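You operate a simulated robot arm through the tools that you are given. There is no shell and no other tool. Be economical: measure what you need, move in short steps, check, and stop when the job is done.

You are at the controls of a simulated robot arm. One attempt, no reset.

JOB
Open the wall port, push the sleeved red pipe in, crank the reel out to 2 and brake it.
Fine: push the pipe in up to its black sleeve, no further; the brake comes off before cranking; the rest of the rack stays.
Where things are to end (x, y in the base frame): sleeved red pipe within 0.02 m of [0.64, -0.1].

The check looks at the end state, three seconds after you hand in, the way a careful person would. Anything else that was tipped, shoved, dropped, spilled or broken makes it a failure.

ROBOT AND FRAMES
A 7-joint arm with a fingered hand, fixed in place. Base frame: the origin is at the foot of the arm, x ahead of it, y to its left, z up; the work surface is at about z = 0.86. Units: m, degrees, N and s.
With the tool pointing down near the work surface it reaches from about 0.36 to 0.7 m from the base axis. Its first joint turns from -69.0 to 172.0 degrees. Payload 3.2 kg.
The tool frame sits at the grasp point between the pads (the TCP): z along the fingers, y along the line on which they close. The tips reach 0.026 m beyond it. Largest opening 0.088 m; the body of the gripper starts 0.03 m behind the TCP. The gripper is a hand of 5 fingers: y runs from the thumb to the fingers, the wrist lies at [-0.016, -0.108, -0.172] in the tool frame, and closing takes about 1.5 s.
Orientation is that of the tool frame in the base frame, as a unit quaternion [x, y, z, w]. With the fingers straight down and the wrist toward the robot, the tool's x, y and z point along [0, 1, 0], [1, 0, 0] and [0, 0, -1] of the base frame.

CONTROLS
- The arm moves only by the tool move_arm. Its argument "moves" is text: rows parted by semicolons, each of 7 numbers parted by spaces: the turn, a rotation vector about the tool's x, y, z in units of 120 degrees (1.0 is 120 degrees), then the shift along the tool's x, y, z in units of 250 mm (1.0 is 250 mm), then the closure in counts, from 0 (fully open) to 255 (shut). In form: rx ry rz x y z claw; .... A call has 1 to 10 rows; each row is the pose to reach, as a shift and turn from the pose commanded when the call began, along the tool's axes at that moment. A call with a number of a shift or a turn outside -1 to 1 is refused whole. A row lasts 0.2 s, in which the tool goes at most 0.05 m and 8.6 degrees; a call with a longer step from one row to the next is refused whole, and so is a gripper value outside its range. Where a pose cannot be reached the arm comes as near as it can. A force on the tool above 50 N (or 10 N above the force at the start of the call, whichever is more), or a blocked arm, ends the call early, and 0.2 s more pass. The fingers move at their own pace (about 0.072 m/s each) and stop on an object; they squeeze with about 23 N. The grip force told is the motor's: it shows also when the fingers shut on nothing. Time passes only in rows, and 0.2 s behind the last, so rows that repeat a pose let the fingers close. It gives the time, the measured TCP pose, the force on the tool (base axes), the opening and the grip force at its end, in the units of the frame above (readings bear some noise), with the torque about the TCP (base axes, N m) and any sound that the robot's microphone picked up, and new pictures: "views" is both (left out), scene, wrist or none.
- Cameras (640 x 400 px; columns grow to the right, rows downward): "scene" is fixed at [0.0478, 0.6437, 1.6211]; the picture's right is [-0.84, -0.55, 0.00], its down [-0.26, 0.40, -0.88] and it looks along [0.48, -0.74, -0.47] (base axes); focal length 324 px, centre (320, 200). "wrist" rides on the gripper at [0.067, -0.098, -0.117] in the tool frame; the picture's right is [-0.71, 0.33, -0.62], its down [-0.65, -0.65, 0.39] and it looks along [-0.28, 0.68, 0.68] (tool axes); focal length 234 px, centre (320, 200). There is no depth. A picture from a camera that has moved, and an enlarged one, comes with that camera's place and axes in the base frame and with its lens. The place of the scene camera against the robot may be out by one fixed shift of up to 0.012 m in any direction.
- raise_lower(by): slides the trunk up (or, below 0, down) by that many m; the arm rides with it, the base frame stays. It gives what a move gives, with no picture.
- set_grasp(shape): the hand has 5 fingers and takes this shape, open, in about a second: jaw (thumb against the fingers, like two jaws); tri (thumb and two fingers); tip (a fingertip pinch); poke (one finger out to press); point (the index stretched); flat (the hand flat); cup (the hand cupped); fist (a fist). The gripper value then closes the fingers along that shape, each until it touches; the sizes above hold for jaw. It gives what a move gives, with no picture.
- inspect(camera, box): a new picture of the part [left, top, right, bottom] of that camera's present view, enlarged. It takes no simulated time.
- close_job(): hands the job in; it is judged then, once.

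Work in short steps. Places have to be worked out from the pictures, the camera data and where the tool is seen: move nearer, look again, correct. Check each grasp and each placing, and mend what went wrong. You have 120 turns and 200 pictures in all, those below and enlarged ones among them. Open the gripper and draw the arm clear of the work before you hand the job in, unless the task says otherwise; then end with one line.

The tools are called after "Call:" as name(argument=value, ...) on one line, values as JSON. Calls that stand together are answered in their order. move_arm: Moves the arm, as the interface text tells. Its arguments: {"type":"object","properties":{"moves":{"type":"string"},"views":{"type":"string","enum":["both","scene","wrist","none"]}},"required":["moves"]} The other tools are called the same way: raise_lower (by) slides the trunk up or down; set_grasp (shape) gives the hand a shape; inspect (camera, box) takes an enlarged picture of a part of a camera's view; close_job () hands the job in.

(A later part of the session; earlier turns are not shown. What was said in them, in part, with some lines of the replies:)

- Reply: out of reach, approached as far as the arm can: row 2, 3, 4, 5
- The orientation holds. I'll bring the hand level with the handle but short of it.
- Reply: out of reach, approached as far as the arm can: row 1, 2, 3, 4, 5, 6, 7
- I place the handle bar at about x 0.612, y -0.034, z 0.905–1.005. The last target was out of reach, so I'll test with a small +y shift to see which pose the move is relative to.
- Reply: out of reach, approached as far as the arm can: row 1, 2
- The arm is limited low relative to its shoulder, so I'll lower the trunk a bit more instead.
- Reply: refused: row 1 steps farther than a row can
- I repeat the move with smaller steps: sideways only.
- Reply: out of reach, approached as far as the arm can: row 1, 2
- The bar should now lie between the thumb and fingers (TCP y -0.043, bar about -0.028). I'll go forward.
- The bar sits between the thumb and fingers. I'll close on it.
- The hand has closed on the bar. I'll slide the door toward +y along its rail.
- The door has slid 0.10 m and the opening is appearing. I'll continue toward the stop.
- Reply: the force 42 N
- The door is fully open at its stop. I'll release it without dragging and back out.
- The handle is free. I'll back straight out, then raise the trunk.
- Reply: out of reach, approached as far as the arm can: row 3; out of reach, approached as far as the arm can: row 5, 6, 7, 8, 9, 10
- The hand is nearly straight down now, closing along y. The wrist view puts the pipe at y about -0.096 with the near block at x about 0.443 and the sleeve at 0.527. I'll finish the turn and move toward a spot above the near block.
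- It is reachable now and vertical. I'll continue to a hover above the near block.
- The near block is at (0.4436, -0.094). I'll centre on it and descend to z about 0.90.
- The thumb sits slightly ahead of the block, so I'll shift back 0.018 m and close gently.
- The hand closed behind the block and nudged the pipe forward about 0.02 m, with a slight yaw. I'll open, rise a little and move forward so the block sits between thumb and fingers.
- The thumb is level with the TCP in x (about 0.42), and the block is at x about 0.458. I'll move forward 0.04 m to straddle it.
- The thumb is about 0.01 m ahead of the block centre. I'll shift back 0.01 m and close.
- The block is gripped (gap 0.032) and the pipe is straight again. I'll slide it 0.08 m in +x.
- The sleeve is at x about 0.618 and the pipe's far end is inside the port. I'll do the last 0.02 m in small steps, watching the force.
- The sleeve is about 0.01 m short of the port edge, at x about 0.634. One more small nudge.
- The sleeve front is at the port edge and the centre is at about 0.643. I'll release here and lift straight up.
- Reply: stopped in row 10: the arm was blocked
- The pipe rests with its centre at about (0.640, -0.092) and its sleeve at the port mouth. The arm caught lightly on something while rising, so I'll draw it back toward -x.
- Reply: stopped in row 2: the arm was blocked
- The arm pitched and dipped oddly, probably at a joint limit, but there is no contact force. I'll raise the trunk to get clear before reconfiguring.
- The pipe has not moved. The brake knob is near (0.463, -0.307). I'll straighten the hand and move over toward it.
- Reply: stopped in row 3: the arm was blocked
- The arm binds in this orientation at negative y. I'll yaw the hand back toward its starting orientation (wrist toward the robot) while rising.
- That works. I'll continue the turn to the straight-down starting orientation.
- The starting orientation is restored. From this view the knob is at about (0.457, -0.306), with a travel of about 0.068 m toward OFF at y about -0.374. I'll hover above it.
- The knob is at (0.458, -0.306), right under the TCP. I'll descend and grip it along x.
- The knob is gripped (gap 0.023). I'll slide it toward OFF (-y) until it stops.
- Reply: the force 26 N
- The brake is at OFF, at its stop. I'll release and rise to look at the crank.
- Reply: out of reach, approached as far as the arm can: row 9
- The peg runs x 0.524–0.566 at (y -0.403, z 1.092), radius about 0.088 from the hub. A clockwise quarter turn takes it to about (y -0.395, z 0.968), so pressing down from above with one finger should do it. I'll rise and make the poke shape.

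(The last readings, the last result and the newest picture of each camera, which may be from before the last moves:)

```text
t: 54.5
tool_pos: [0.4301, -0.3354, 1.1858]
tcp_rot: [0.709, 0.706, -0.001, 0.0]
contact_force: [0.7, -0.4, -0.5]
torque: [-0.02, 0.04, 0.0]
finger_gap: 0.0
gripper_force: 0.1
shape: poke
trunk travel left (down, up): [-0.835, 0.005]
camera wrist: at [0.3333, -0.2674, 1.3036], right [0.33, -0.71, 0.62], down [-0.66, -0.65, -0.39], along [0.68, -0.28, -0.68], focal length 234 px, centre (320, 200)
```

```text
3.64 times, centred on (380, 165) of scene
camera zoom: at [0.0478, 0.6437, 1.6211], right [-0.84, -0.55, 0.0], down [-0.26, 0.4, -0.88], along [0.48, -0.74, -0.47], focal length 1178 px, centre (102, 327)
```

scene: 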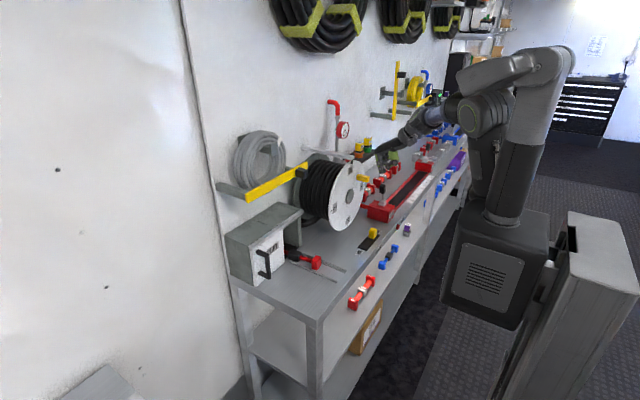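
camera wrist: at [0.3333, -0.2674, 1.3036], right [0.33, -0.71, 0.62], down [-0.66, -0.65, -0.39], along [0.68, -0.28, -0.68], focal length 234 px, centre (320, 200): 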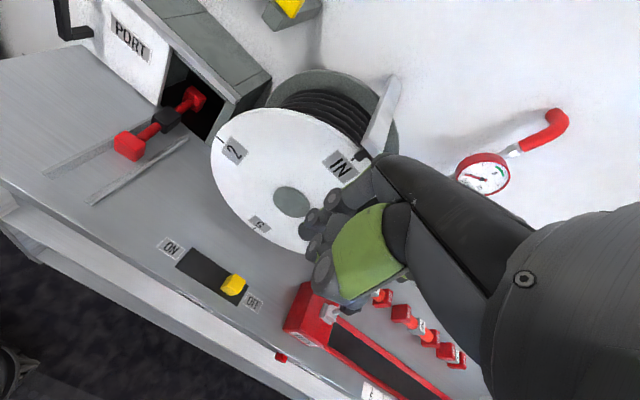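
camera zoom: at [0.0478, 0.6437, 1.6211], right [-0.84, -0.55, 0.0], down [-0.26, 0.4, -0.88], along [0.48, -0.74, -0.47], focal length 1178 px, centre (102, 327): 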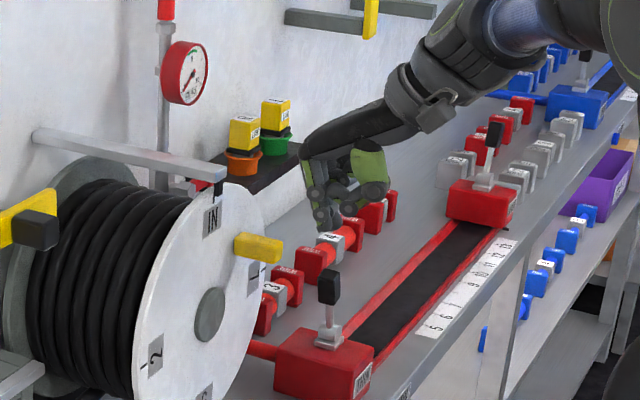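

The poke finger is short and the knuckles would sit near the disc. I'll try the "point" shape and pitch the hand forward by about 24°.

Call:
set_grasp(shape="point")

Call:
move_arm(moves="-0.065 0 0 0 0 0 0;-0.13 0 0 0 0 0 0;-0.2 0 0 0 0 0 0;-0.2 0 0 0 0 0 0")

Call:
inspect(camera="scene", box=[320, 110, 440, 220])

```text
t: 55.4
tool_pos: [0.4313, -0.3348, 1.187]
tcp_rot: [0.709, 0.706, -0.001, 0.0]
contact_force: [0.3, 0.7, -0.4]
torque: [0.01, -0.01, 0.02]
finger_gap: 0.0
gripper_force: 0.0
shape: point
trunk travel left (down, up): [-0.835, 0.005]
```

```text
t: 56.4
tool_pos: [0.4315, -0.336, 1.187]
tcp_rot: [0.693, 0.691, 0.146, 0.147]
contact_force: [0.2, 0.2, -0.3]
torque: [0.0, 0.02, -0.01]
finger_gap: 0.0
gripper_force: 0.0
shape: point
trunk travel left (down, up): [-0.835, 0.005]
camera wrist: at [0.2938, -0.2676, 1.2541], right [0.05, -0.71, 0.71], down [-0.44, -0.65, -0.62], along [0.9, -0.28, -0.34], focal length 234 px, centre (320, 200)
```

scene: 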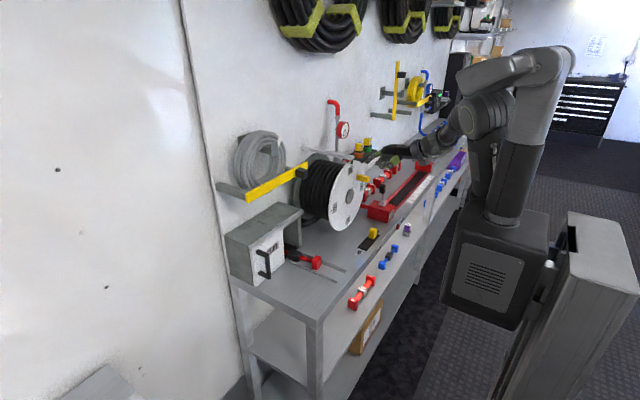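
wrist: 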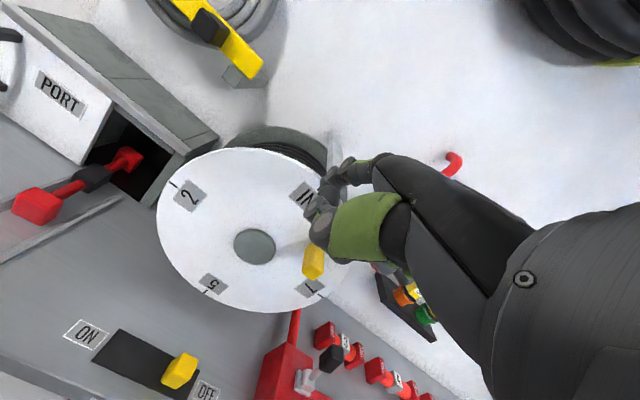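

```text
3.64 times, centred on (380, 165) of scene
camera zoom: at [0.0478, 0.6437, 1.6211], right [-0.84, -0.55, 0.0], down [-0.26, 0.4, -0.88], along [0.48, -0.74, -0.47], focal length 1178 px, centre (102, 327)
```

zoom: 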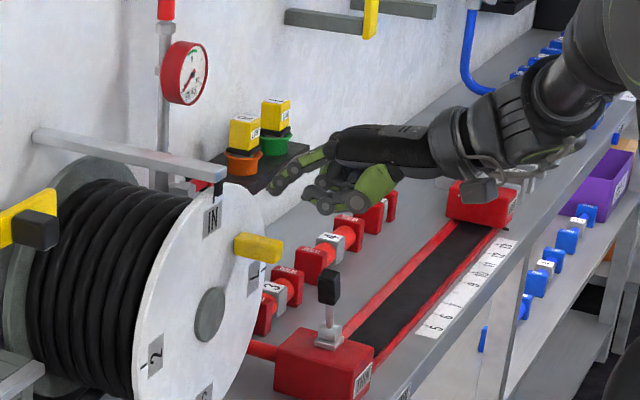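

The index now points forward. I'll zoom the wrist view to locate its tip.

Call:
inspect(camera="wrist", box=[270, 120, 440, 290])

Call:
inspect(camera="scene", box=[360, 130, 440, 190])

```text
2.35 times, centred on (355, 205) of wrist
camera zoom: at [0.2938, -0.2676, 1.2541], right [0.05, -0.71, 0.71], down [-0.44, -0.65, -0.62], along [0.9, -0.28, -0.34], focal length 551 px, centre (238, 188)
```

zoom: 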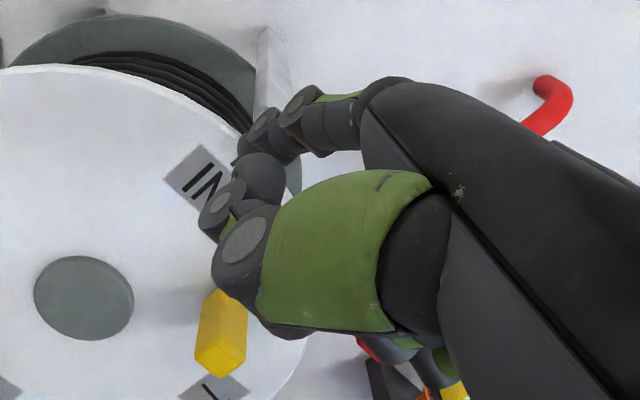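

```text
6.67 times, centred on (400, 160) of scene
camera zoom: at [0.0478, 0.6437, 1.6211], right [-0.84, -0.55, 0.0], down [-0.26, 0.4, -0.88], along [0.48, -0.74, -0.47], focal length 2159 px, centre (-213, 467)
```

zoom: 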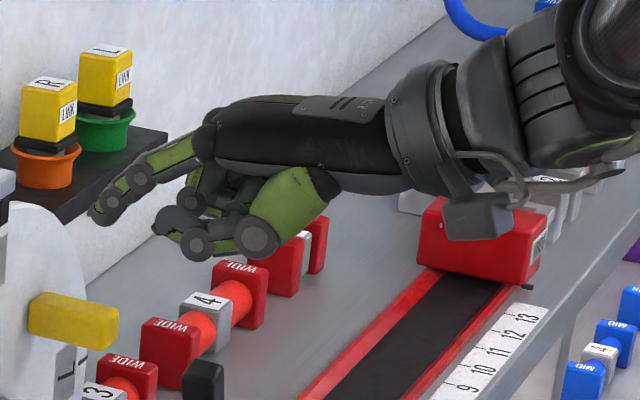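

The index tip is about 0.055 m ahead of the TCP and +0.02 in y. Tilting the hand back about 20° from vertical makes the index the lowest point, so I'll do that and approach above the peg.

Call:
move_arm(moves="0.07 0 0 -0.05 0 -0.02 0;0.14 0 0 -0.1 0 -0.04 0;0.21 0 0 -0.15 0 -0.04 0;0.28 0 0 -0.2 0 -0.04 0;0.35 0 0 -0.25 0 -0.04 0;0.367 0 0 -0.3 0 -0.04 0")

Call:
inspect(camera="scene", box=[340, 110, 440, 200])

```text
t: 57.8
tool_pos: [0.4262, -0.4112, 1.198]
tcp_rot: [0.698, 0.695, -0.124, -0.123]
contact_force: [-0.3, -0.2, 0.4]
torque: [-0.01, -0.03, 0.01]
finger_gap: 0.0
gripper_force: 0.0
shape: point
trunk travel left (down, up): [-0.835, 0.005]
camera wrist: at [0.3746, -0.3443, 1.3396], right [0.52, -0.71, 0.47], down [-0.75, -0.65, -0.14], along [0.4, -0.28, -0.87], focal length 234 px, centre (320, 200)
```

scene: 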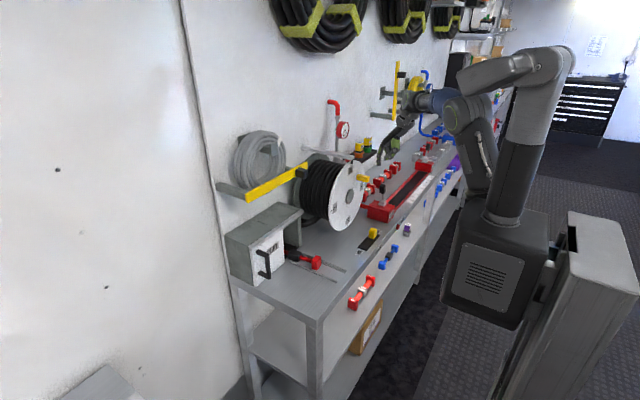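
wrist: 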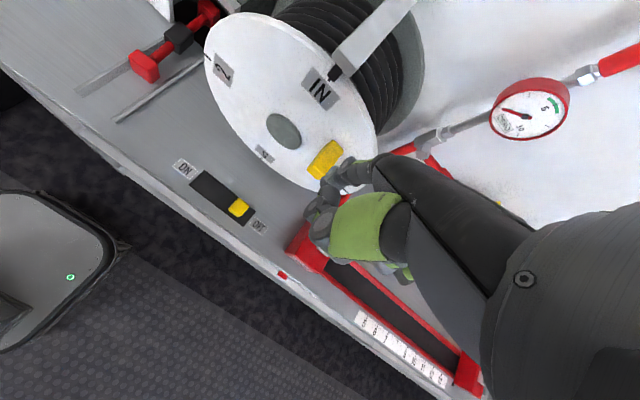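

```text
4.44 times, centred on (390, 155) of scene
camera zoom: at [0.0478, 0.6437, 1.6211], right [-0.84, -0.55, 0.0], down [-0.26, 0.4, -0.88], along [0.48, -0.74, -0.47], focal length 1439 px, centre (9, 400)
```

zoom: 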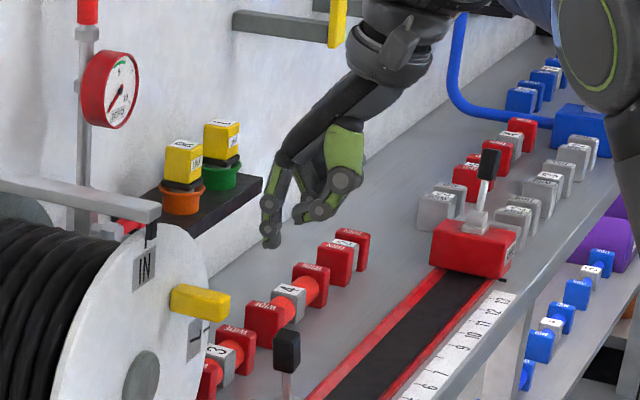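

The tip is at about (0.468, -0.391, 1.18). I'll move it to just above the peg.

Call:
move_arm(moves="0 0 0 -0.02 0.12 -0.02 0;0 0 0 -0.04 0.22 0.0 0;0 0 0 -0.064 0.30 0.04 0;0 0 0 -0.064 0.345 0.085 0;0 0 0 -0.064 0.345 0.085 0")

Call:
inspect(camera="scene", box=[330, 130, 410, 200])

Call:
inspect(camera="wrist", box=[240, 100, 400, 240])

```text
t: 59.0
tool_pos: [0.4995, -0.426, 1.1467]
tcp_rot: [0.697, 0.695, -0.124, -0.123]
contact_force: [-0.2, -0.1, -0.5]
torque: [-0.04, -0.02, 0.0]
finger_gap: 0.0001
gripper_force: 0.1
shape: point
trunk travel left (down, up): [-0.835, 0.005]
camera wrist: at [0.448, -0.3588, 1.2901], right [0.52, -0.71, 0.47], down [-0.75, -0.65, -0.14], along [0.41, -0.28, -0.87], focal length 234 px, centre (320, 200)
```

scene: 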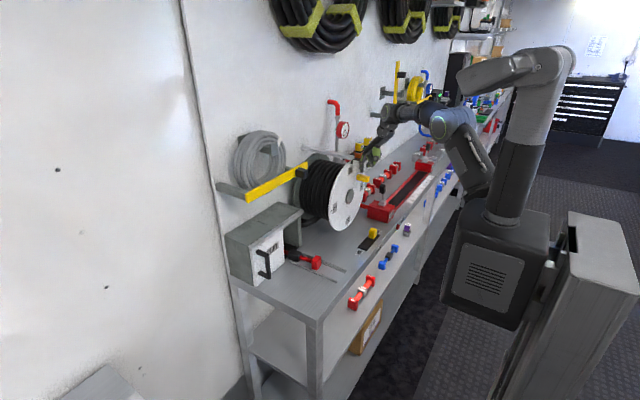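
wrist: 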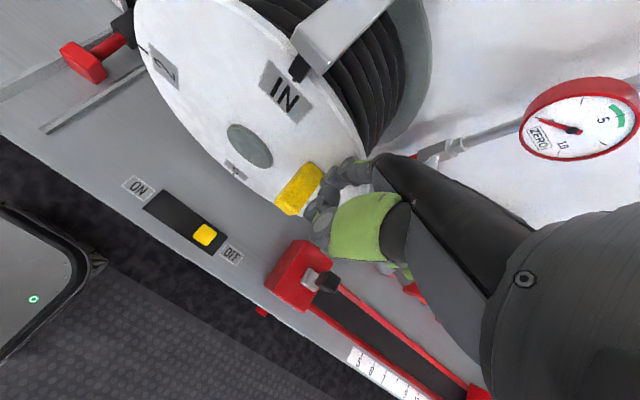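

```text
5.71 times, centred on (370, 165) of scene
camera zoom: at [0.0478, 0.6437, 1.6211], right [-0.84, -0.55, 0.0], down [-0.26, 0.4, -0.88], along [0.48, -0.74, -0.47], focal length 1851 px, centre (34, 400)
```

zoom: 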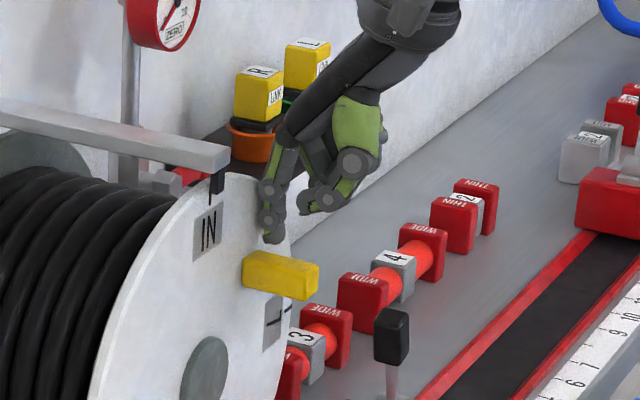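

```text
2.86 times, centred on (320, 170) of wrist
camera zoom: at [0.448, -0.3588, 1.2901], right [0.52, -0.71, 0.47], down [-0.75, -0.65, -0.14], along [0.41, -0.28, -0.87], focal length 669 px, centre (320, 286)
```

zoom: 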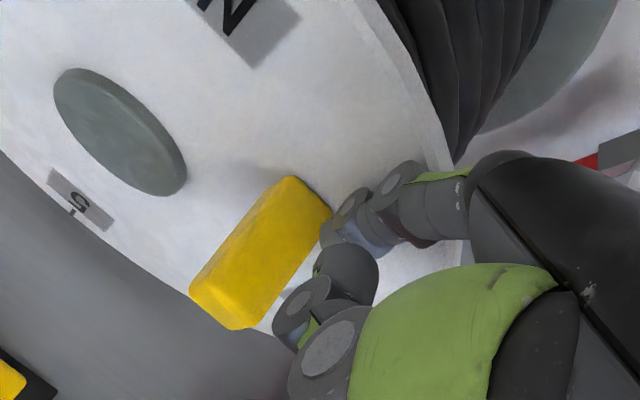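

The fingertip sits just above the peg. I'll press down in small steps, nudging -y a little.

Call:
move_arm(moves="0 0 0 -0.012 0.03 0.03 0;0 0 0 -0.024 0.047 0.07 0;0 0 0 -0.024 0.061 0.106 0;0 0 0 -0.024 0.075 0.143 0;0 0 0 -0.024 0.089 0.181 0")

Call:
inspect(camera="scene", box=[320, 130, 410, 240])

```text
t: 60.2
tool_pos: [0.5032, -0.4362, 1.0955]
tcp_rot: [0.698, 0.695, -0.123, -0.124]
contact_force: [-8.0, -8.1, 3.1]
torque: [-0.1, -0.17, -0.35]
finger_gap: 0.0836
gripper_force: 0.0
shape: point
trunk travel left (down, up): [-0.835, 0.005]
camera wrist: at [0.451, -0.3683, 1.2391], right [0.52, -0.71, 0.47], down [-0.75, -0.65, -0.14], along [0.4, -0.28, -0.87], focal length 234 px, centre (320, 200)
```

scene: 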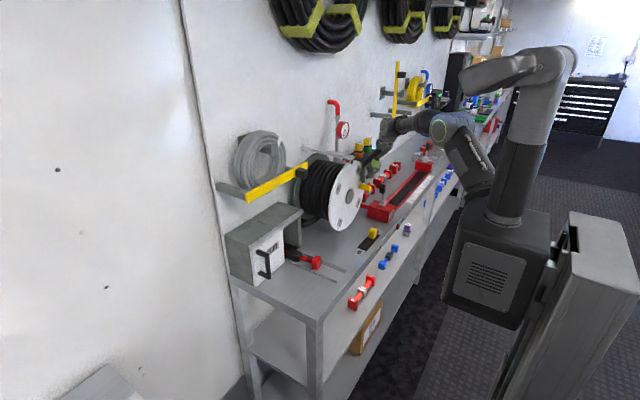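
wrist: 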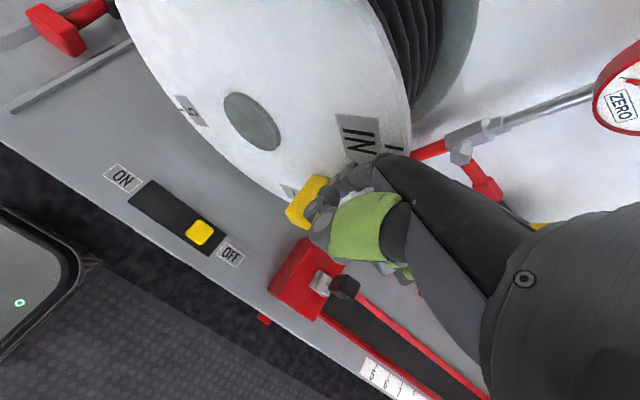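

```text
3.64 times, centred on (365, 185) of scene
camera zoom: at [0.0478, 0.6437, 1.6211], right [-0.84, -0.55, 0.0], down [-0.26, 0.4, -0.88], along [0.48, -0.74, -0.47], focal length 1178 px, centre (156, 254)
```

zoom: 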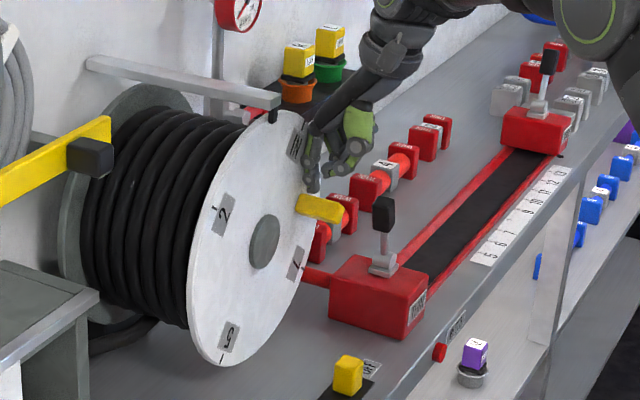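

The reel is turning the right way, with 2 moving up. I'll continue pressing down, easing back 0.003 m in x.

Call:
move_arm(moves="0 0 0 0 0.003 0.042 0;0 0 0 0 0.017 0.08 0;0 0 0 0 0.031 0.117 0;0 0 0 0 0.045 0.155 0")

Call:
inspect(camera="scene", box=[320, 130, 410, 240])

```text
t: 61.2
tool_pos: [0.5016, -0.4323, 1.057]
tcp_rot: [0.697, 0.695, -0.124, -0.124]
contact_force: [-3.6, 2.7, -0.1]
torque: [0.03, -0.05, 0.14]
finger_gap: 0.0837
gripper_force: 0.0
shape: point
trunk travel left (down, up): [-0.835, 0.005]
camera wrist: at [0.4501, -0.3641, 1.1993], right [0.52, -0.71, 0.47], down [-0.75, -0.65, -0.14], along [0.4, -0.28, -0.87], focal length 234 px, centre (320, 200)
```

scene: 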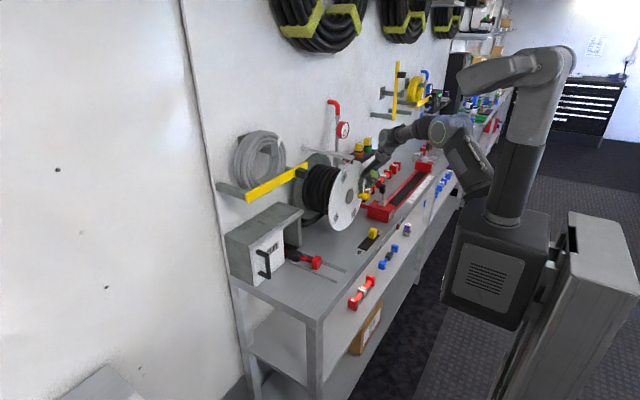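
wrist: 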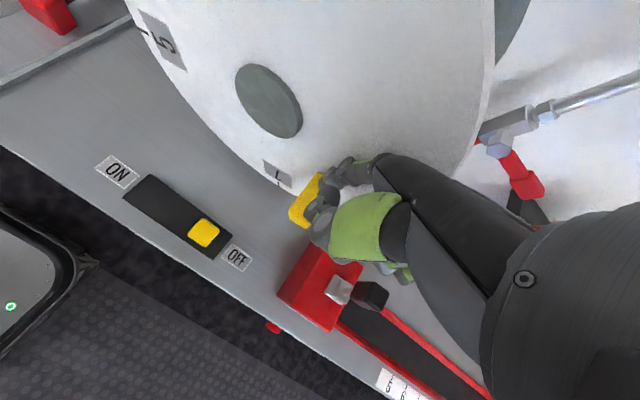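

```text
3.64 times, centred on (365, 185) of scene
camera zoom: at [0.0478, 0.6437, 1.6211], right [-0.84, -0.55, 0.0], down [-0.26, 0.4, -0.88], along [0.48, -0.74, -0.47], focal length 1178 px, centre (156, 254)
```

zoom: 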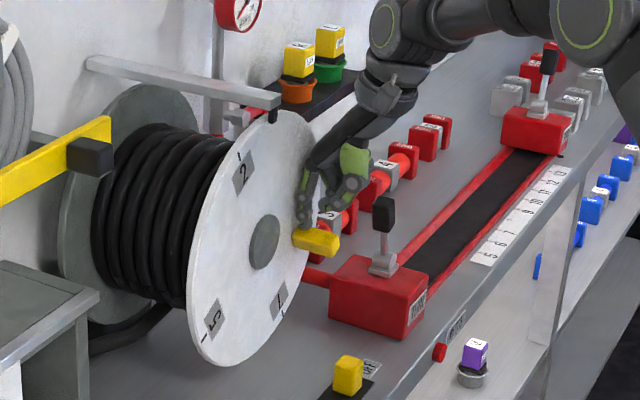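

About 60° done. The lever on the red slider is close to the hand, so I'll drift +y slightly while pressing further down.

Call:
move_arm(moves="0 0 0 0.015 0.012 0.03 0;0 0 0 0.03 0.022 0.06 0;0 0 0 0.04 0.032 0.085 0")

Call:
inspect(camera="scene", box=[320, 130, 410, 240])

```text
t: 62.0
tool_pos: [0.5017, -0.4232, 1.0344]
tcp_rot: [0.697, 0.695, -0.123, -0.122]
contact_force: [-4.3, -0.6, 0.9]
torque: [0.09, -0.12, 0.06]
finger_gap: 0.0835
gripper_force: 0.1
shape: point
trunk travel left (down, up): [-0.835, 0.005]
camera wrist: at [0.45, -0.3555, 1.177], right [0.52, -0.71, 0.47], down [-0.75, -0.65, -0.14], along [0.41, -0.28, -0.87], focal length 234 px, centre (320, 200)
```

scene: 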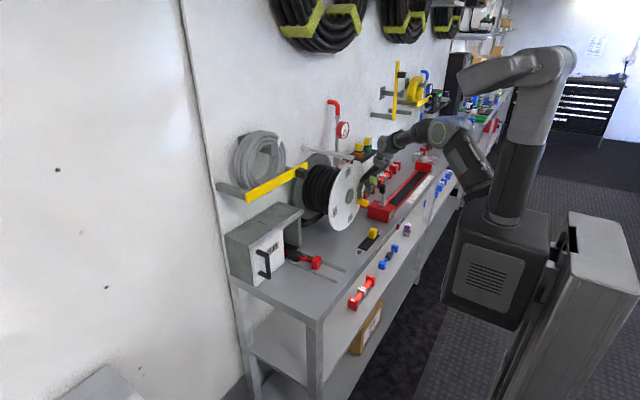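
wrist: 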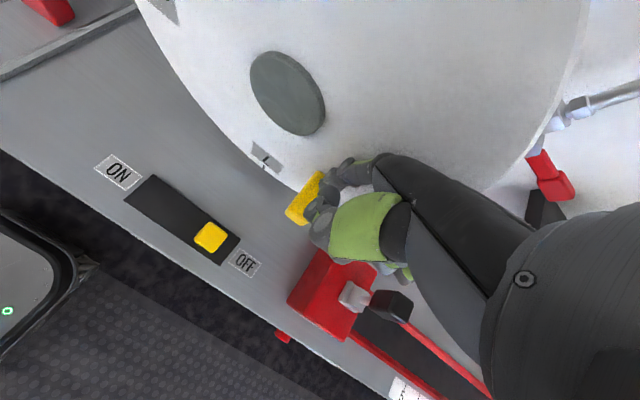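

```text
3.64 times, centred on (365, 185) of scene
camera zoom: at [0.0478, 0.6437, 1.6211], right [-0.84, -0.55, 0.0], down [-0.26, 0.4, -0.88], along [0.48, -0.74, -0.47], focal length 1178 px, centre (156, 254)
```

zoom: 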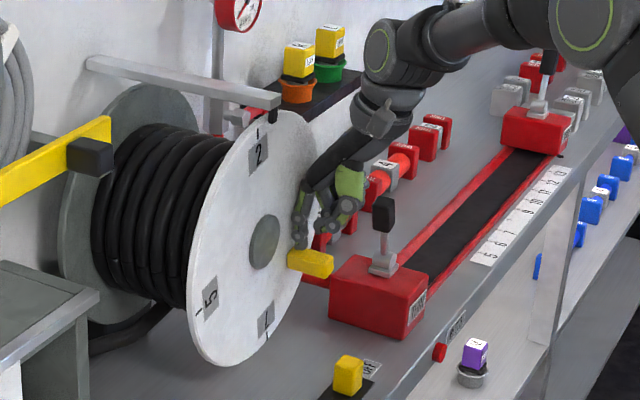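

About 13° remain, going by the tick against the pointer. I'll press a bit more.

Call:
move_arm(moves="0 0 0 0.01 0.01 0.022 0;0 0 0 0.022 0.018 0.045 0;0 0 0 0.022 0.018 0.045 0", views="wrist")

Call:
inspect(camera="scene", box=[320, 130, 410, 240])

Call:
inspect(camera="scene", box=[370, 150, 402, 178])

```text
t: 62.8
tool_pos: [0.5021, -0.4188, 1.0228]
tcp_rot: [0.697, 0.696, -0.123, -0.123]
contact_force: [-5.2, -0.7, 1.3]
torque: [0.03, -0.04, 0.04]
finger_gap: 0.0839
gripper_force: 0.0
shape: point
trunk travel left (down, up): [-0.835, 0.005]
camera wrist: at [0.4503, -0.3502, 1.1648], right [0.52, -0.71, 0.47], down [-0.75, -0.65, -0.14], along [0.41, -0.28, -0.87], focal length 234 px, centre (320, 200)
```

wrist: 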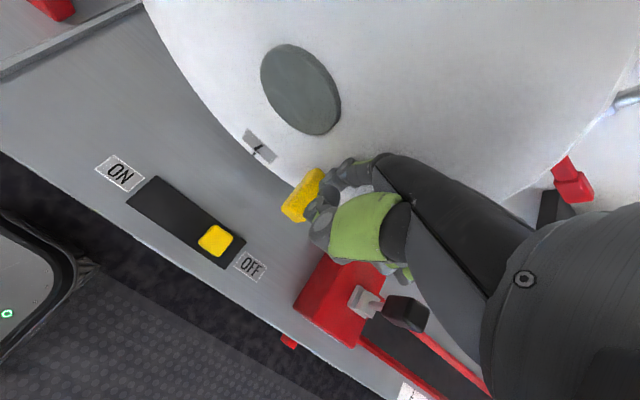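

```text
3.64 times, centred on (365, 185) of scene
camera zoom: at [0.0478, 0.6437, 1.6211], right [-0.84, -0.55, 0.0], down [-0.26, 0.4, -0.88], along [0.48, -0.74, -0.47], focal length 1178 px, centre (156, 254)
```

zoom: 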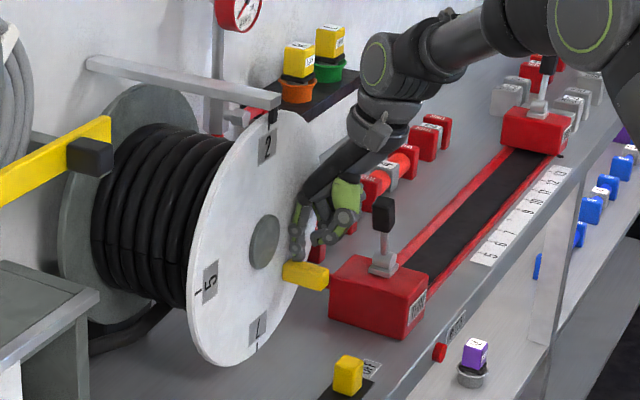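

```text
14.29 times, centred on (386, 164) of scene
camera zoom: at [0.0478, 0.6437, 1.6211], right [-0.84, -0.55, 0.0], down [-0.26, 0.4, -0.88], along [0.48, -0.74, -0.47], focal length 4627 px, centre (-623, 714)
```

zoom: 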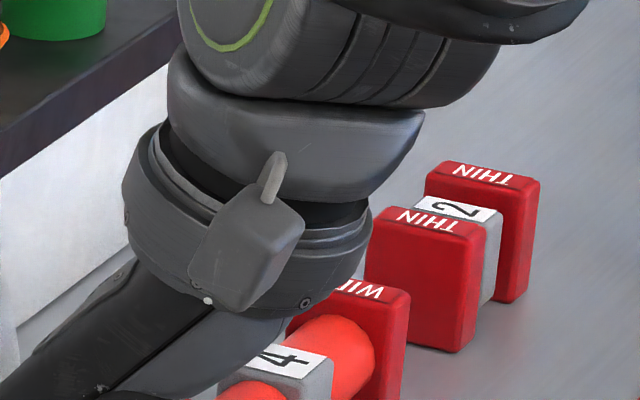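

I'll zoom on the pointer and the 2's tick.

Call:
inspect(camera="scene", box=[336, 148, 364, 176])

```text
14.29 times, centred on (350, 162) of scene
camera zoom: at [0.0478, 0.6437, 1.6211], right [-0.84, -0.55, 0.0], down [-0.26, 0.4, -0.88], along [0.48, -0.74, -0.47], focal length 4627 px, centre (-109, 743)
```

zoom: 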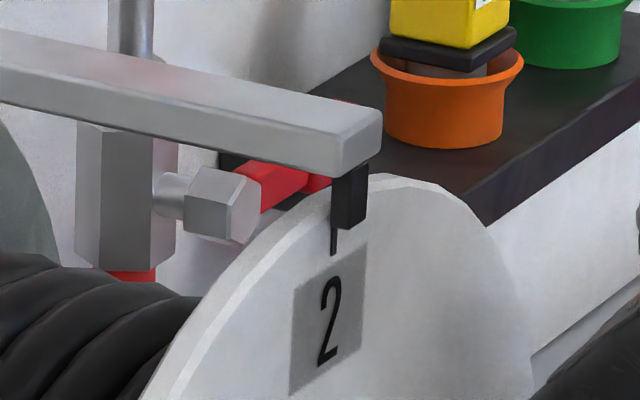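

The 2 label's offset from the pointer matches IN's original offset, so the reel is at 2. I'll lift the finger off and back away, then check.

Call:
move_arm(moves="0 0 0 0.0 -0.02 -0.05 0;0 0 0 0.0 -0.09 -0.08 0;0 0 0 0.02 -0.2 -0.1 0;0 0 0 0.06 -0.3 -0.2 0;0 0 0 0.1 -0.36 -0.33 0;0 0 0 0.14 -0.4 -0.46 0")

Call:
inspect(camera="scene", box=[336, 148, 364, 176])

Call:
inspect(camera="scene", box=[320, 130, 410, 240])

```text
t: 64.2
tool_pos: [0.4492, -0.3811, 1.1647]
tcp_rot: [0.697, 0.695, -0.124, -0.124]
contact_force: [-0.5, -0.3, 0.4]
torque: [-0.04, 0.03, 0.02]
finger_gap: 0.0001
gripper_force: 0.1
shape: point
trunk travel left (down, up): [-0.835, 0.005]
camera wrist: at [0.3975, -0.3136, 1.3079], right [0.52, -0.71, 0.47], down [-0.75, -0.65, -0.14], along [0.4, -0.28, -0.87], focal length 234 px, centre (320, 200)
```

scene: 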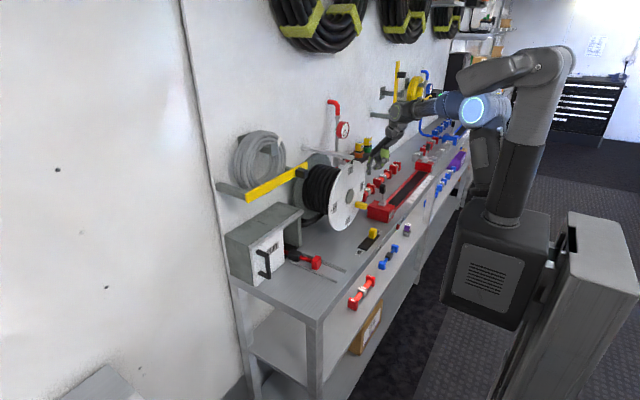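
wrist: 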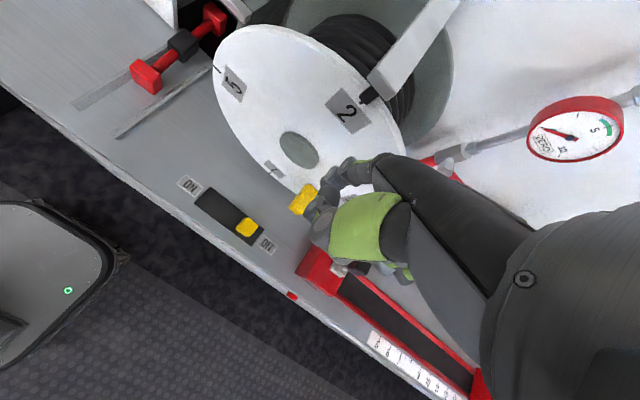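

```text
14.29 times, centred on (350, 162) of scene
camera zoom: at [0.0478, 0.6437, 1.6211], right [-0.84, -0.55, 0.0], down [-0.26, 0.4, -0.88], along [0.48, -0.74, -0.47], focal length 4627 px, centre (-109, 743)
```

zoom: 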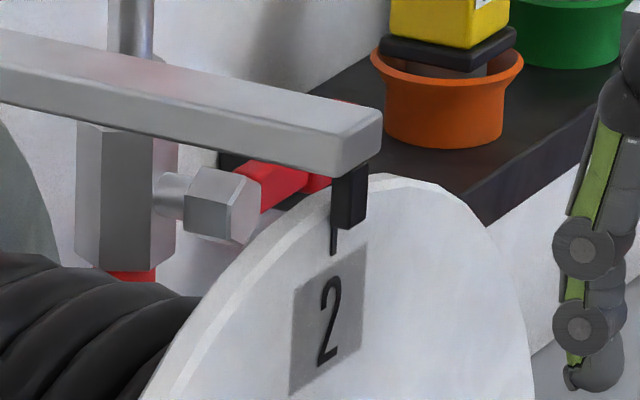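

```text
3.64 times, centred on (365, 185) of scene
camera zoom: at [0.0478, 0.6437, 1.6211], right [-0.84, -0.55, 0.0], down [-0.26, 0.4, -0.88], along [0.48, -0.74, -0.47], focal length 1178 px, centre (156, 254)
```

zoom: 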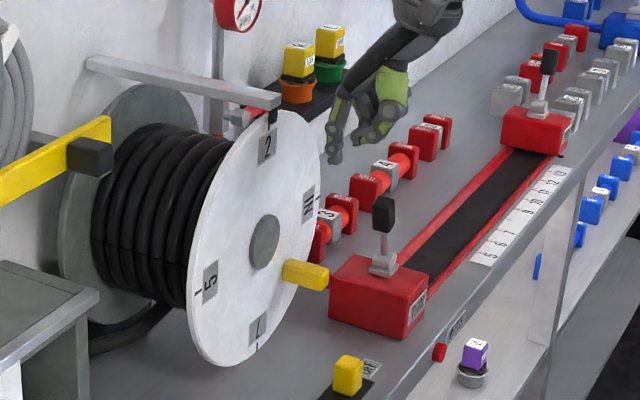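

The reel holds at 2. To apply the brake I'll use a half-closed jaw tilted slightly forward, so the knuckles stay clear of the peg, which now sits low at x 0.524 or beyond.

Call:
move_arm(moves="0 0 0 0.05 -0.1 -0.05 0;-0.06 0 0 0.1 -0.15 -0.1 0", views="none")

Call:
set_grasp(shape="jaw")

Call:
move_arm(moves="-0.07 0 0 0 0 0 110;-0.14 0 0 0 0 0 110;-0.21 0 0 0 0 0 110;-0.21 0 0 0 0 0 110;-0.21 0 0 0 0 0 110")

```text
t: 64.8
tool_pos: [0.4224, -0.3545, 1.2029]
tcp_rot: [0.704, 0.702, -0.081, -0.076]
contact_force: [0.9, 0.0, 0.6]
torque: [-0.05, -0.01, 0.0]
finger_gap: 0.0001
gripper_force: 0.0
shape: point
trunk travel left (down, up): [-0.835, 0.005]
```

```text
t: 65.7
tool_pos: [0.4221, -0.3579, 1.2013]
tcp_rot: [0.704, 0.701, -0.079, -0.079]
contact_force: [-0.7, -0.2, -0.2]
torque: [0.0, -0.04, 0.01]
finger_gap: 0.0881
gripper_force: 0.0
shape: jaw
trunk travel left (down, up): [-0.835, 0.005]
```

```text
t: 66.9
tool_pos: [0.4211, -0.3574, 1.2011]
tcp_rot: [0.704, 0.702, 0.076, 0.078]
contact_force: [-0.4, 0.6, 0.3]
torque: [0.0, 0.01, -0.01]
finger_gap: 0.0505
gripper_force: 0.1
shape: jaw
trunk travel left (down, up): [-0.835, 0.005]
camera wrist: at [0.302, -0.2895, 1.2936], right [0.19, -0.71, 0.68], down [-0.56, -0.65, -0.52], along [0.81, -0.28, -0.52], focal length 234 px, centre (320, 200)
```

scene: 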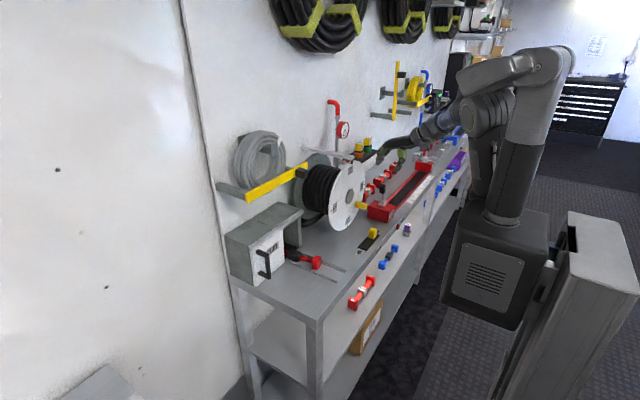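
wrist: 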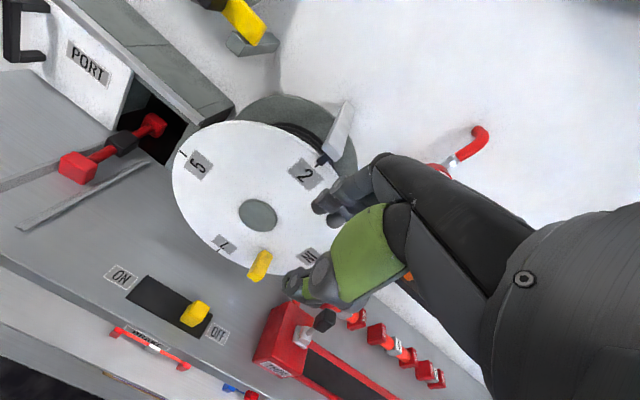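

Now I'll descend over the knob to a hover.

Call:
move_arm(moves="0 0 0 -0.02 -0.02 0.15 110;0 0 0 -0.04 -0.03 0.3 110;0 0 0 -0.06 -0.045 0.45 110;0 0 0 -0.068 -0.055 0.6 110;0 0 0 -0.068 -0.065 0.75 110;0 0 0 -0.068 -0.071 0.9 110;0 0 0 -0.068 -0.071 0.931 110;0 0 0 -0.068 -0.071 0.931 110")

Call:
inspect(camera="scene", box=[330, 180, 410, 260])

Call:
inspect(camera="wrist", box=[200, 130, 420, 320])

```text
t: 68.7
tool_pos: [0.4567, -0.3752, 0.9695]
tcp_rot: [0.704, 0.702, 0.075, 0.077]
contact_force: [0.0, 0.2, 1.0]
torque: [0.02, -0.03, 0.01]
finger_gap: 0.0504
gripper_force: 0.1
shape: jaw
trunk travel left (down, up): [-0.835, 0.005]
camera wrist: at [0.3355, -0.3071, 1.0616], right [0.19, -0.71, 0.68], down [-0.56, -0.65, -0.52], along [0.81, -0.28, -0.52], focal length 234 px, centre (320, 200)
```

scene: 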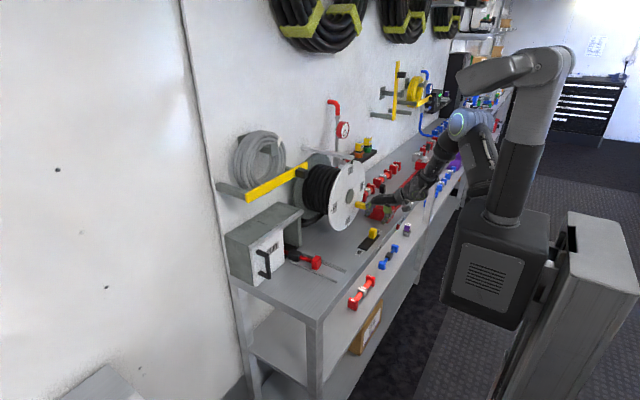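
wrist: 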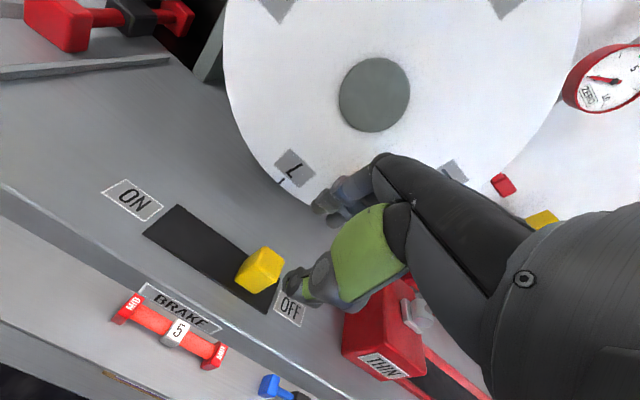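

```text
5.00 times, centred on (370, 220) of scene
camera zoom: at [0.0478, 0.6437, 1.6211], right [-0.84, -0.55, 0.0], down [-0.26, 0.4, -0.88], along [0.48, -0.74, -0.47], focal length 1619 px, centre (70, 100)
```

zoom: 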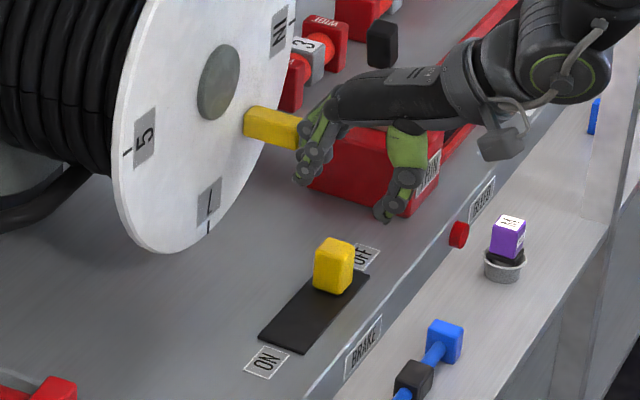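

```text
2.11 times, centred on (310, 225) of wrist
camera zoom: at [0.3355, -0.3071, 1.0616], right [0.19, -0.71, 0.68], down [-0.56, -0.65, -0.52], along [0.81, -0.28, -0.52], focal length 493 px, centre (341, 147)
```

zoom: 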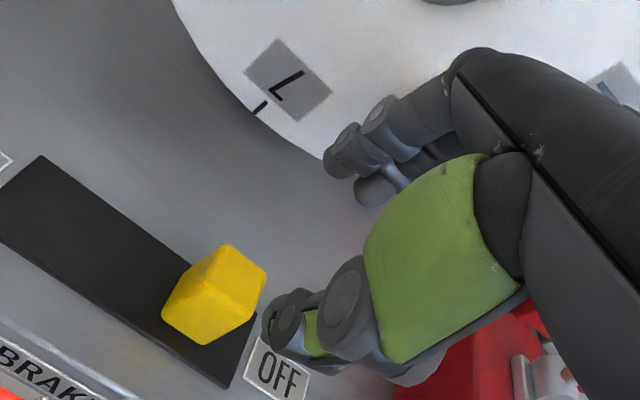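

The hand is clear of the peg. I'll descend around the knob, slightly back in x, and close.

Call:
move_arm(moves="0 0 0 0 -0.04 0.06 110;0 0 0 0 -0.055 0.13 110;0 0 0 0 -0.07 0.2 110;0 0 0 0 -0.081 0.269 110;0 0 0 0 -0.081 0.269 180;0 0 0 0 -0.081 0.269 255;0 0 0 0 -0.081 0.269 255;0 0 0 0 -0.081 0.269 255;0 0 0 0 -0.081 0.269 255")

Call:
inspect(camera="scene", box=[330, 180, 410, 260])

```text
t: 70.7
tool_pos: [0.4505, -0.3743, 0.8992]
tcp_rot: [0.704, 0.702, 0.074, 0.076]
contact_force: [2.0, -0.1, 0.2]
torque: [0.04, 0.17, -0.1]
finger_gap: 0.0271
gripper_force: 22.8
shape: jaw
trunk travel left (down, up): [-0.835, 0.005]
camera wrist: at [0.3291, -0.3068, 0.9918], right [0.19, -0.71, 0.68], down [-0.56, -0.65, -0.52], along [0.81, -0.28, -0.52], focal length 234 px, centre (320, 200)
```

scene: 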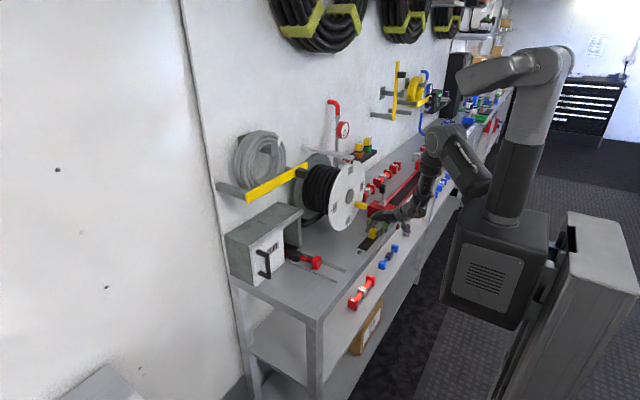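
wrist: 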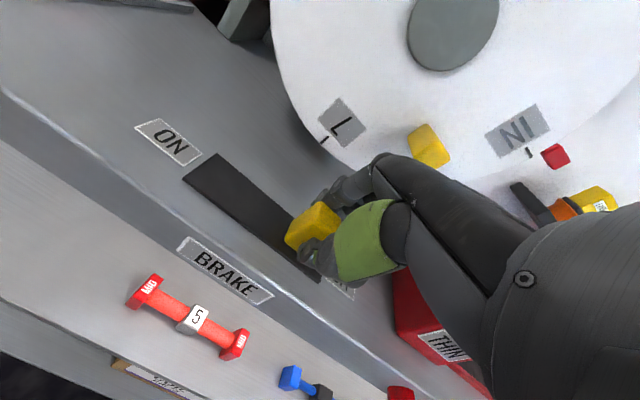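

```text
5.00 times, centred on (370, 220) of scene
camera zoom: at [0.0478, 0.6437, 1.6211], right [-0.84, -0.55, 0.0], down [-0.26, 0.4, -0.88], along [0.48, -0.74, -0.47], focal length 1619 px, centre (70, 100)
```

zoom: 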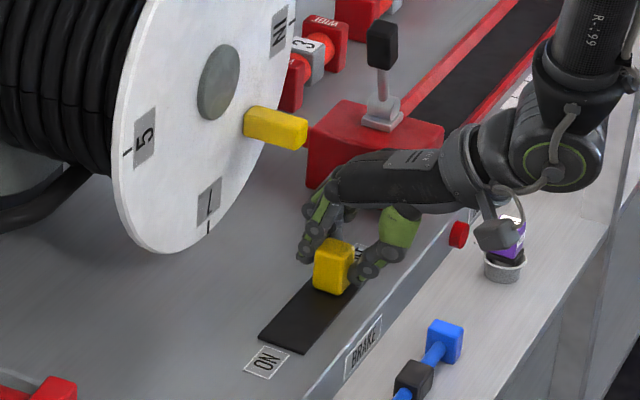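

The knob is gripped. I'll slide it to ON (+y) until it stops.

Call:
move_arm(moves="0 0 0 0.06 0 0 255;0 0 0 0.12 0 0 255;0 0 0 0.18 0 0 255;0 0 0 0.24 0 0 255;0 0 0 0.28 0 0 255;0 0 0 0.30 0 0 255")

Call:
inspect(camera="scene", box=[330, 180, 410, 260])

```text
t: 72.1
tool_pos: [0.4504, -0.3065, 0.8994]
tcp_rot: [0.707, 0.699, 0.076, 0.077]
contact_force: [0.7, -26.7, 1.3]
torque: [-0.14, 0.18, -0.51]
finger_gap: 0.0269
gripper_force: 22.9
shape: jaw
trunk travel left (down, up): [-0.835, 0.005]
camera wrist: at [0.3299, -0.2384, 0.9912], right [0.18, -0.71, 0.68], down [-0.56, -0.64, -0.52], along [0.81, -0.29, -0.52], focal length 234 px, centre (320, 200)
```

scene: 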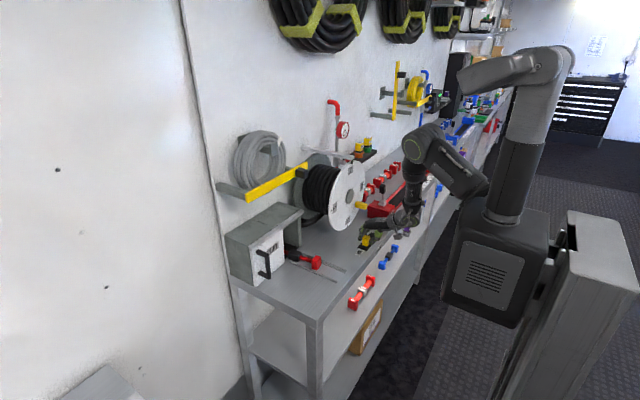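
wrist: 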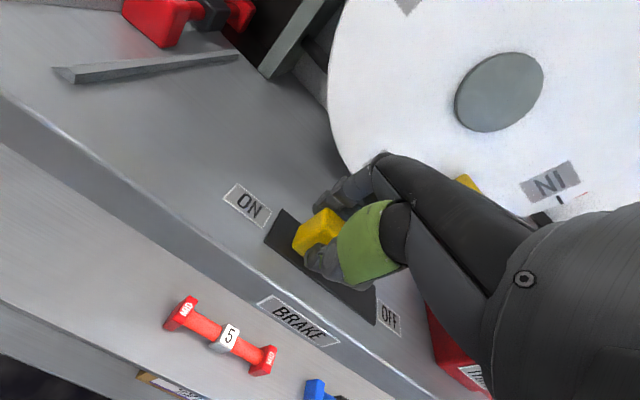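

```text
5.00 times, centred on (370, 220) of scene
camera zoom: at [0.0478, 0.6437, 1.6211], right [-0.84, -0.55, 0.0], down [-0.26, 0.4, -0.88], along [0.48, -0.74, -0.47], focal length 1619 px, centre (70, 100)
```

zoom: 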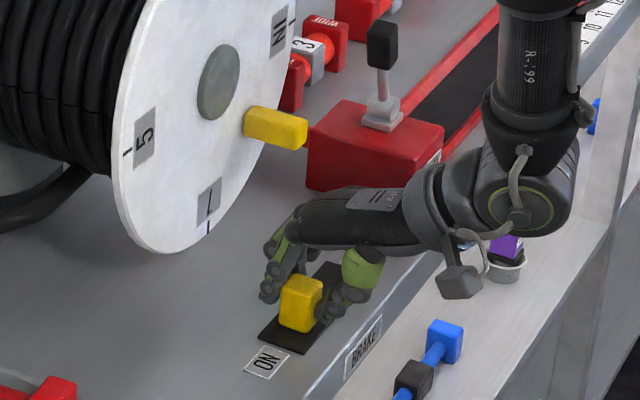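

The brake is ON at its stop. I'll release with a partial opening and lift straight up, then back.

Call:
move_arm(moves="0 0 0 -0.02 0 0 200;0 0 0 -0.02 0 0 120;0 0 0 -0.02 0 0 80;0 0 0 -0.02 0 0 80;0 0 0 -0.02 0 0 80;0 0 0 -0.02 0.02 -0.1 80;0 0 0 -0.02 0.03 -0.22 80;0 0 0 -0.02 0.0 -0.38 80;0 0 0 -0.02 -0.06 -0.54 80;0 0 0 0.02 -0.1 -0.7 80")

Call:
inspect(camera="scene", box=[210, 130, 400, 290])

Call:
inspect(camera="scene", box=[336, 148, 364, 176])

```text
t: 74.3
tool_pos: [0.3862, -0.293, 1.0652]
tcp_rot: [0.704, 0.702, 0.076, 0.077]
contact_force: [-0.2, 0.9, -0.2]
torque: [-0.01, -0.01, -0.02]
finger_gap: 0.06
gripper_force: 0.0
shape: jaw
trunk travel left (down, up): [-0.835, 0.005]
camera wrist: at [0.2649, -0.2248, 1.1589], right [0.19, -0.71, 0.68], down [-0.56, -0.65, -0.52], along [0.81, -0.28, -0.52], focal length 234 px, centre (320, 200)
```

scene: 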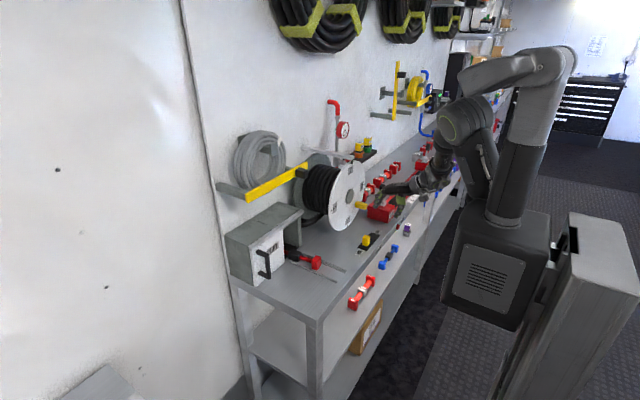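
wrist: 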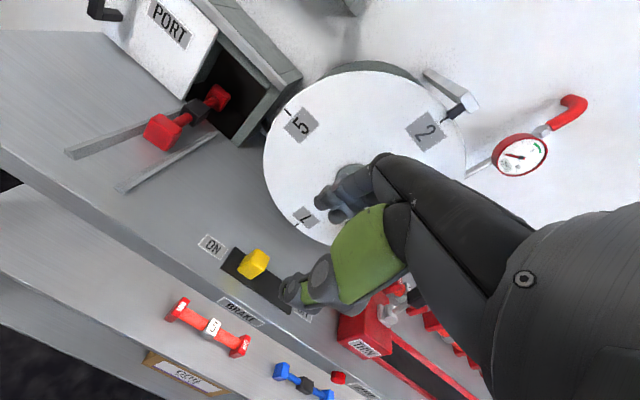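

```text
2.50 times, centred on (305, 210) of scene
camera zoom: at [0.0478, 0.6437, 1.6211], right [-0.84, -0.55, 0.0], down [-0.26, 0.4, -0.88], along [0.48, -0.74, -0.47], focal length 810 px, centre (358, 175)
```

zoom: 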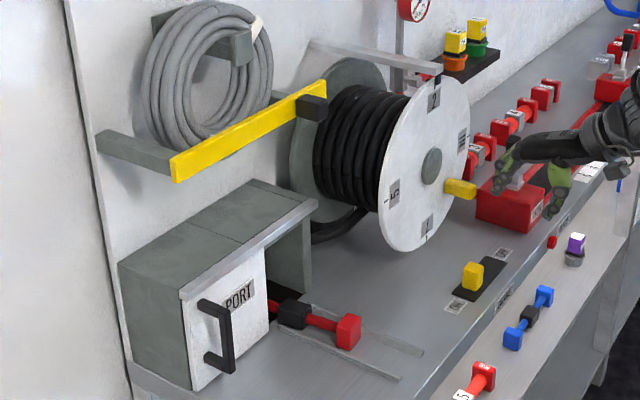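

```text
14.29 times, centred on (350, 162) of scene
camera zoom: at [0.0478, 0.6437, 1.6211], right [-0.84, -0.55, 0.0], down [-0.26, 0.4, -0.88], along [0.48, -0.74, -0.47], focal length 4627 px, centre (-109, 743)
```

zoom: 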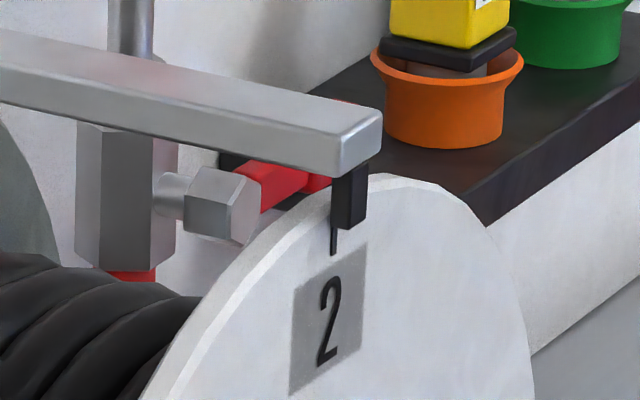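

The brake is on and the reel is at 2. I'll take a last close look at the pipe in the port.

Call:
inspect(camera="wrist", box=[120, 60, 300, 200])

Call:
inspect(camera="scene", box=[265, 230, 345, 290])

```text
2.86 times, centred on (210, 130) of wrist
camera zoom: at [0.2649, -0.2248, 1.1589], right [0.19, -0.71, 0.68], down [-0.56, -0.65, -0.52], along [0.81, -0.28, -0.52], focal length 669 px, centre (634, 400)
```

zoom: 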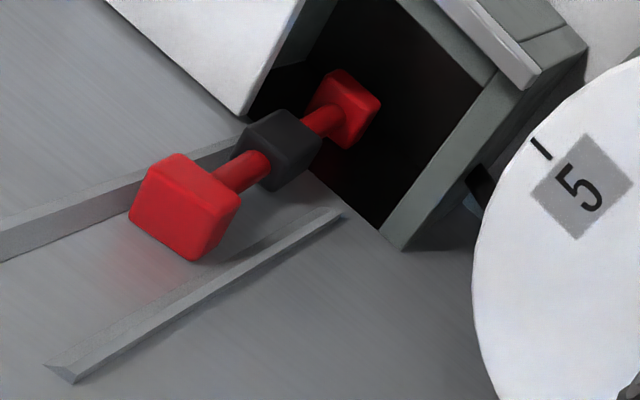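

```text
6.67 times, centred on (305, 260) of scene
camera zoom: at [0.0478, 0.6437, 1.6211], right [-0.84, -0.55, 0.0], down [-0.26, 0.4, -0.88], along [0.48, -0.74, -0.47], focal length 2159 px, centre (420, -200)
```

zoom: 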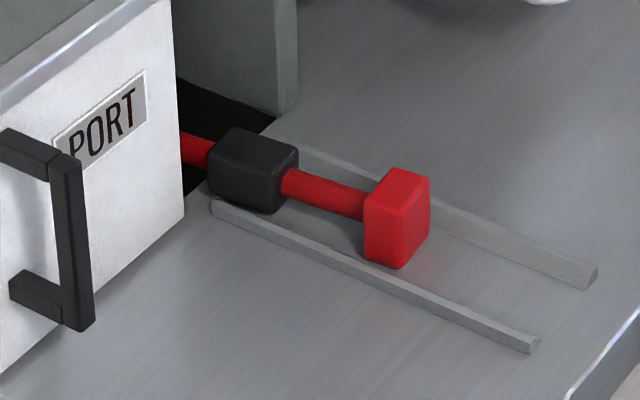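

The pipe's sleeve sits at the port mouth, at about (0.638, -0.09). I'll open the hand fully and draw the arm up and back.

Call:
move_arm(moves="0 0 0 0.02 -0.02 -0.12 0;0 0 0 0.04 -0.02 -0.26 0;0 0 0 0.06 -0.02 -0.4 0;0 0 0 0.08 -0.02 -0.5 0;0 0 0 0.08 -0.02 -0.5 0", views="scene")

```text
t: 75.5
tool_pos: [0.3575, -0.3061, 1.1362]
tcp_rot: [0.704, 0.702, 0.076, 0.076]
contact_force: [0.5, 0.3, -0.3]
torque: [0.0, 0.05, 0.0]
finger_gap: 0.0876
gripper_force: 0.2
shape: jaw
out of reach, approached as far as the arm can: row 1, 2, 3, 4, 5
trunk travel left (down, up): [-0.835, 0.005]
```

scene: 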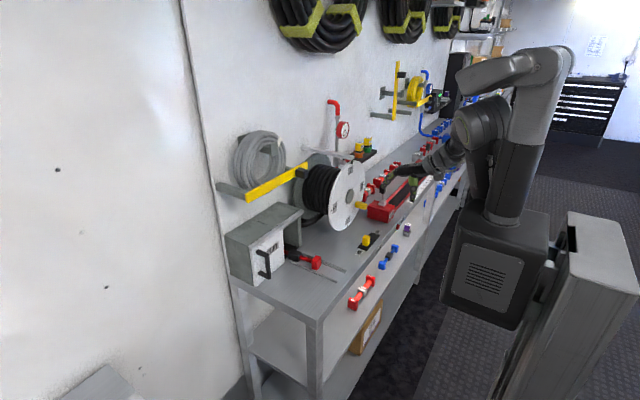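

The arm is clear with the hand open, the brake is on, and nothing else looks disturbed. I'm handing in.

Call:
close_job()

```text
The job is handed in.
```

The port is open, the red pipe is pushed in to its black sleeve at about (0.638, -0.09), the reel is cranked to 2 with the brake off first, and the brake is back on.
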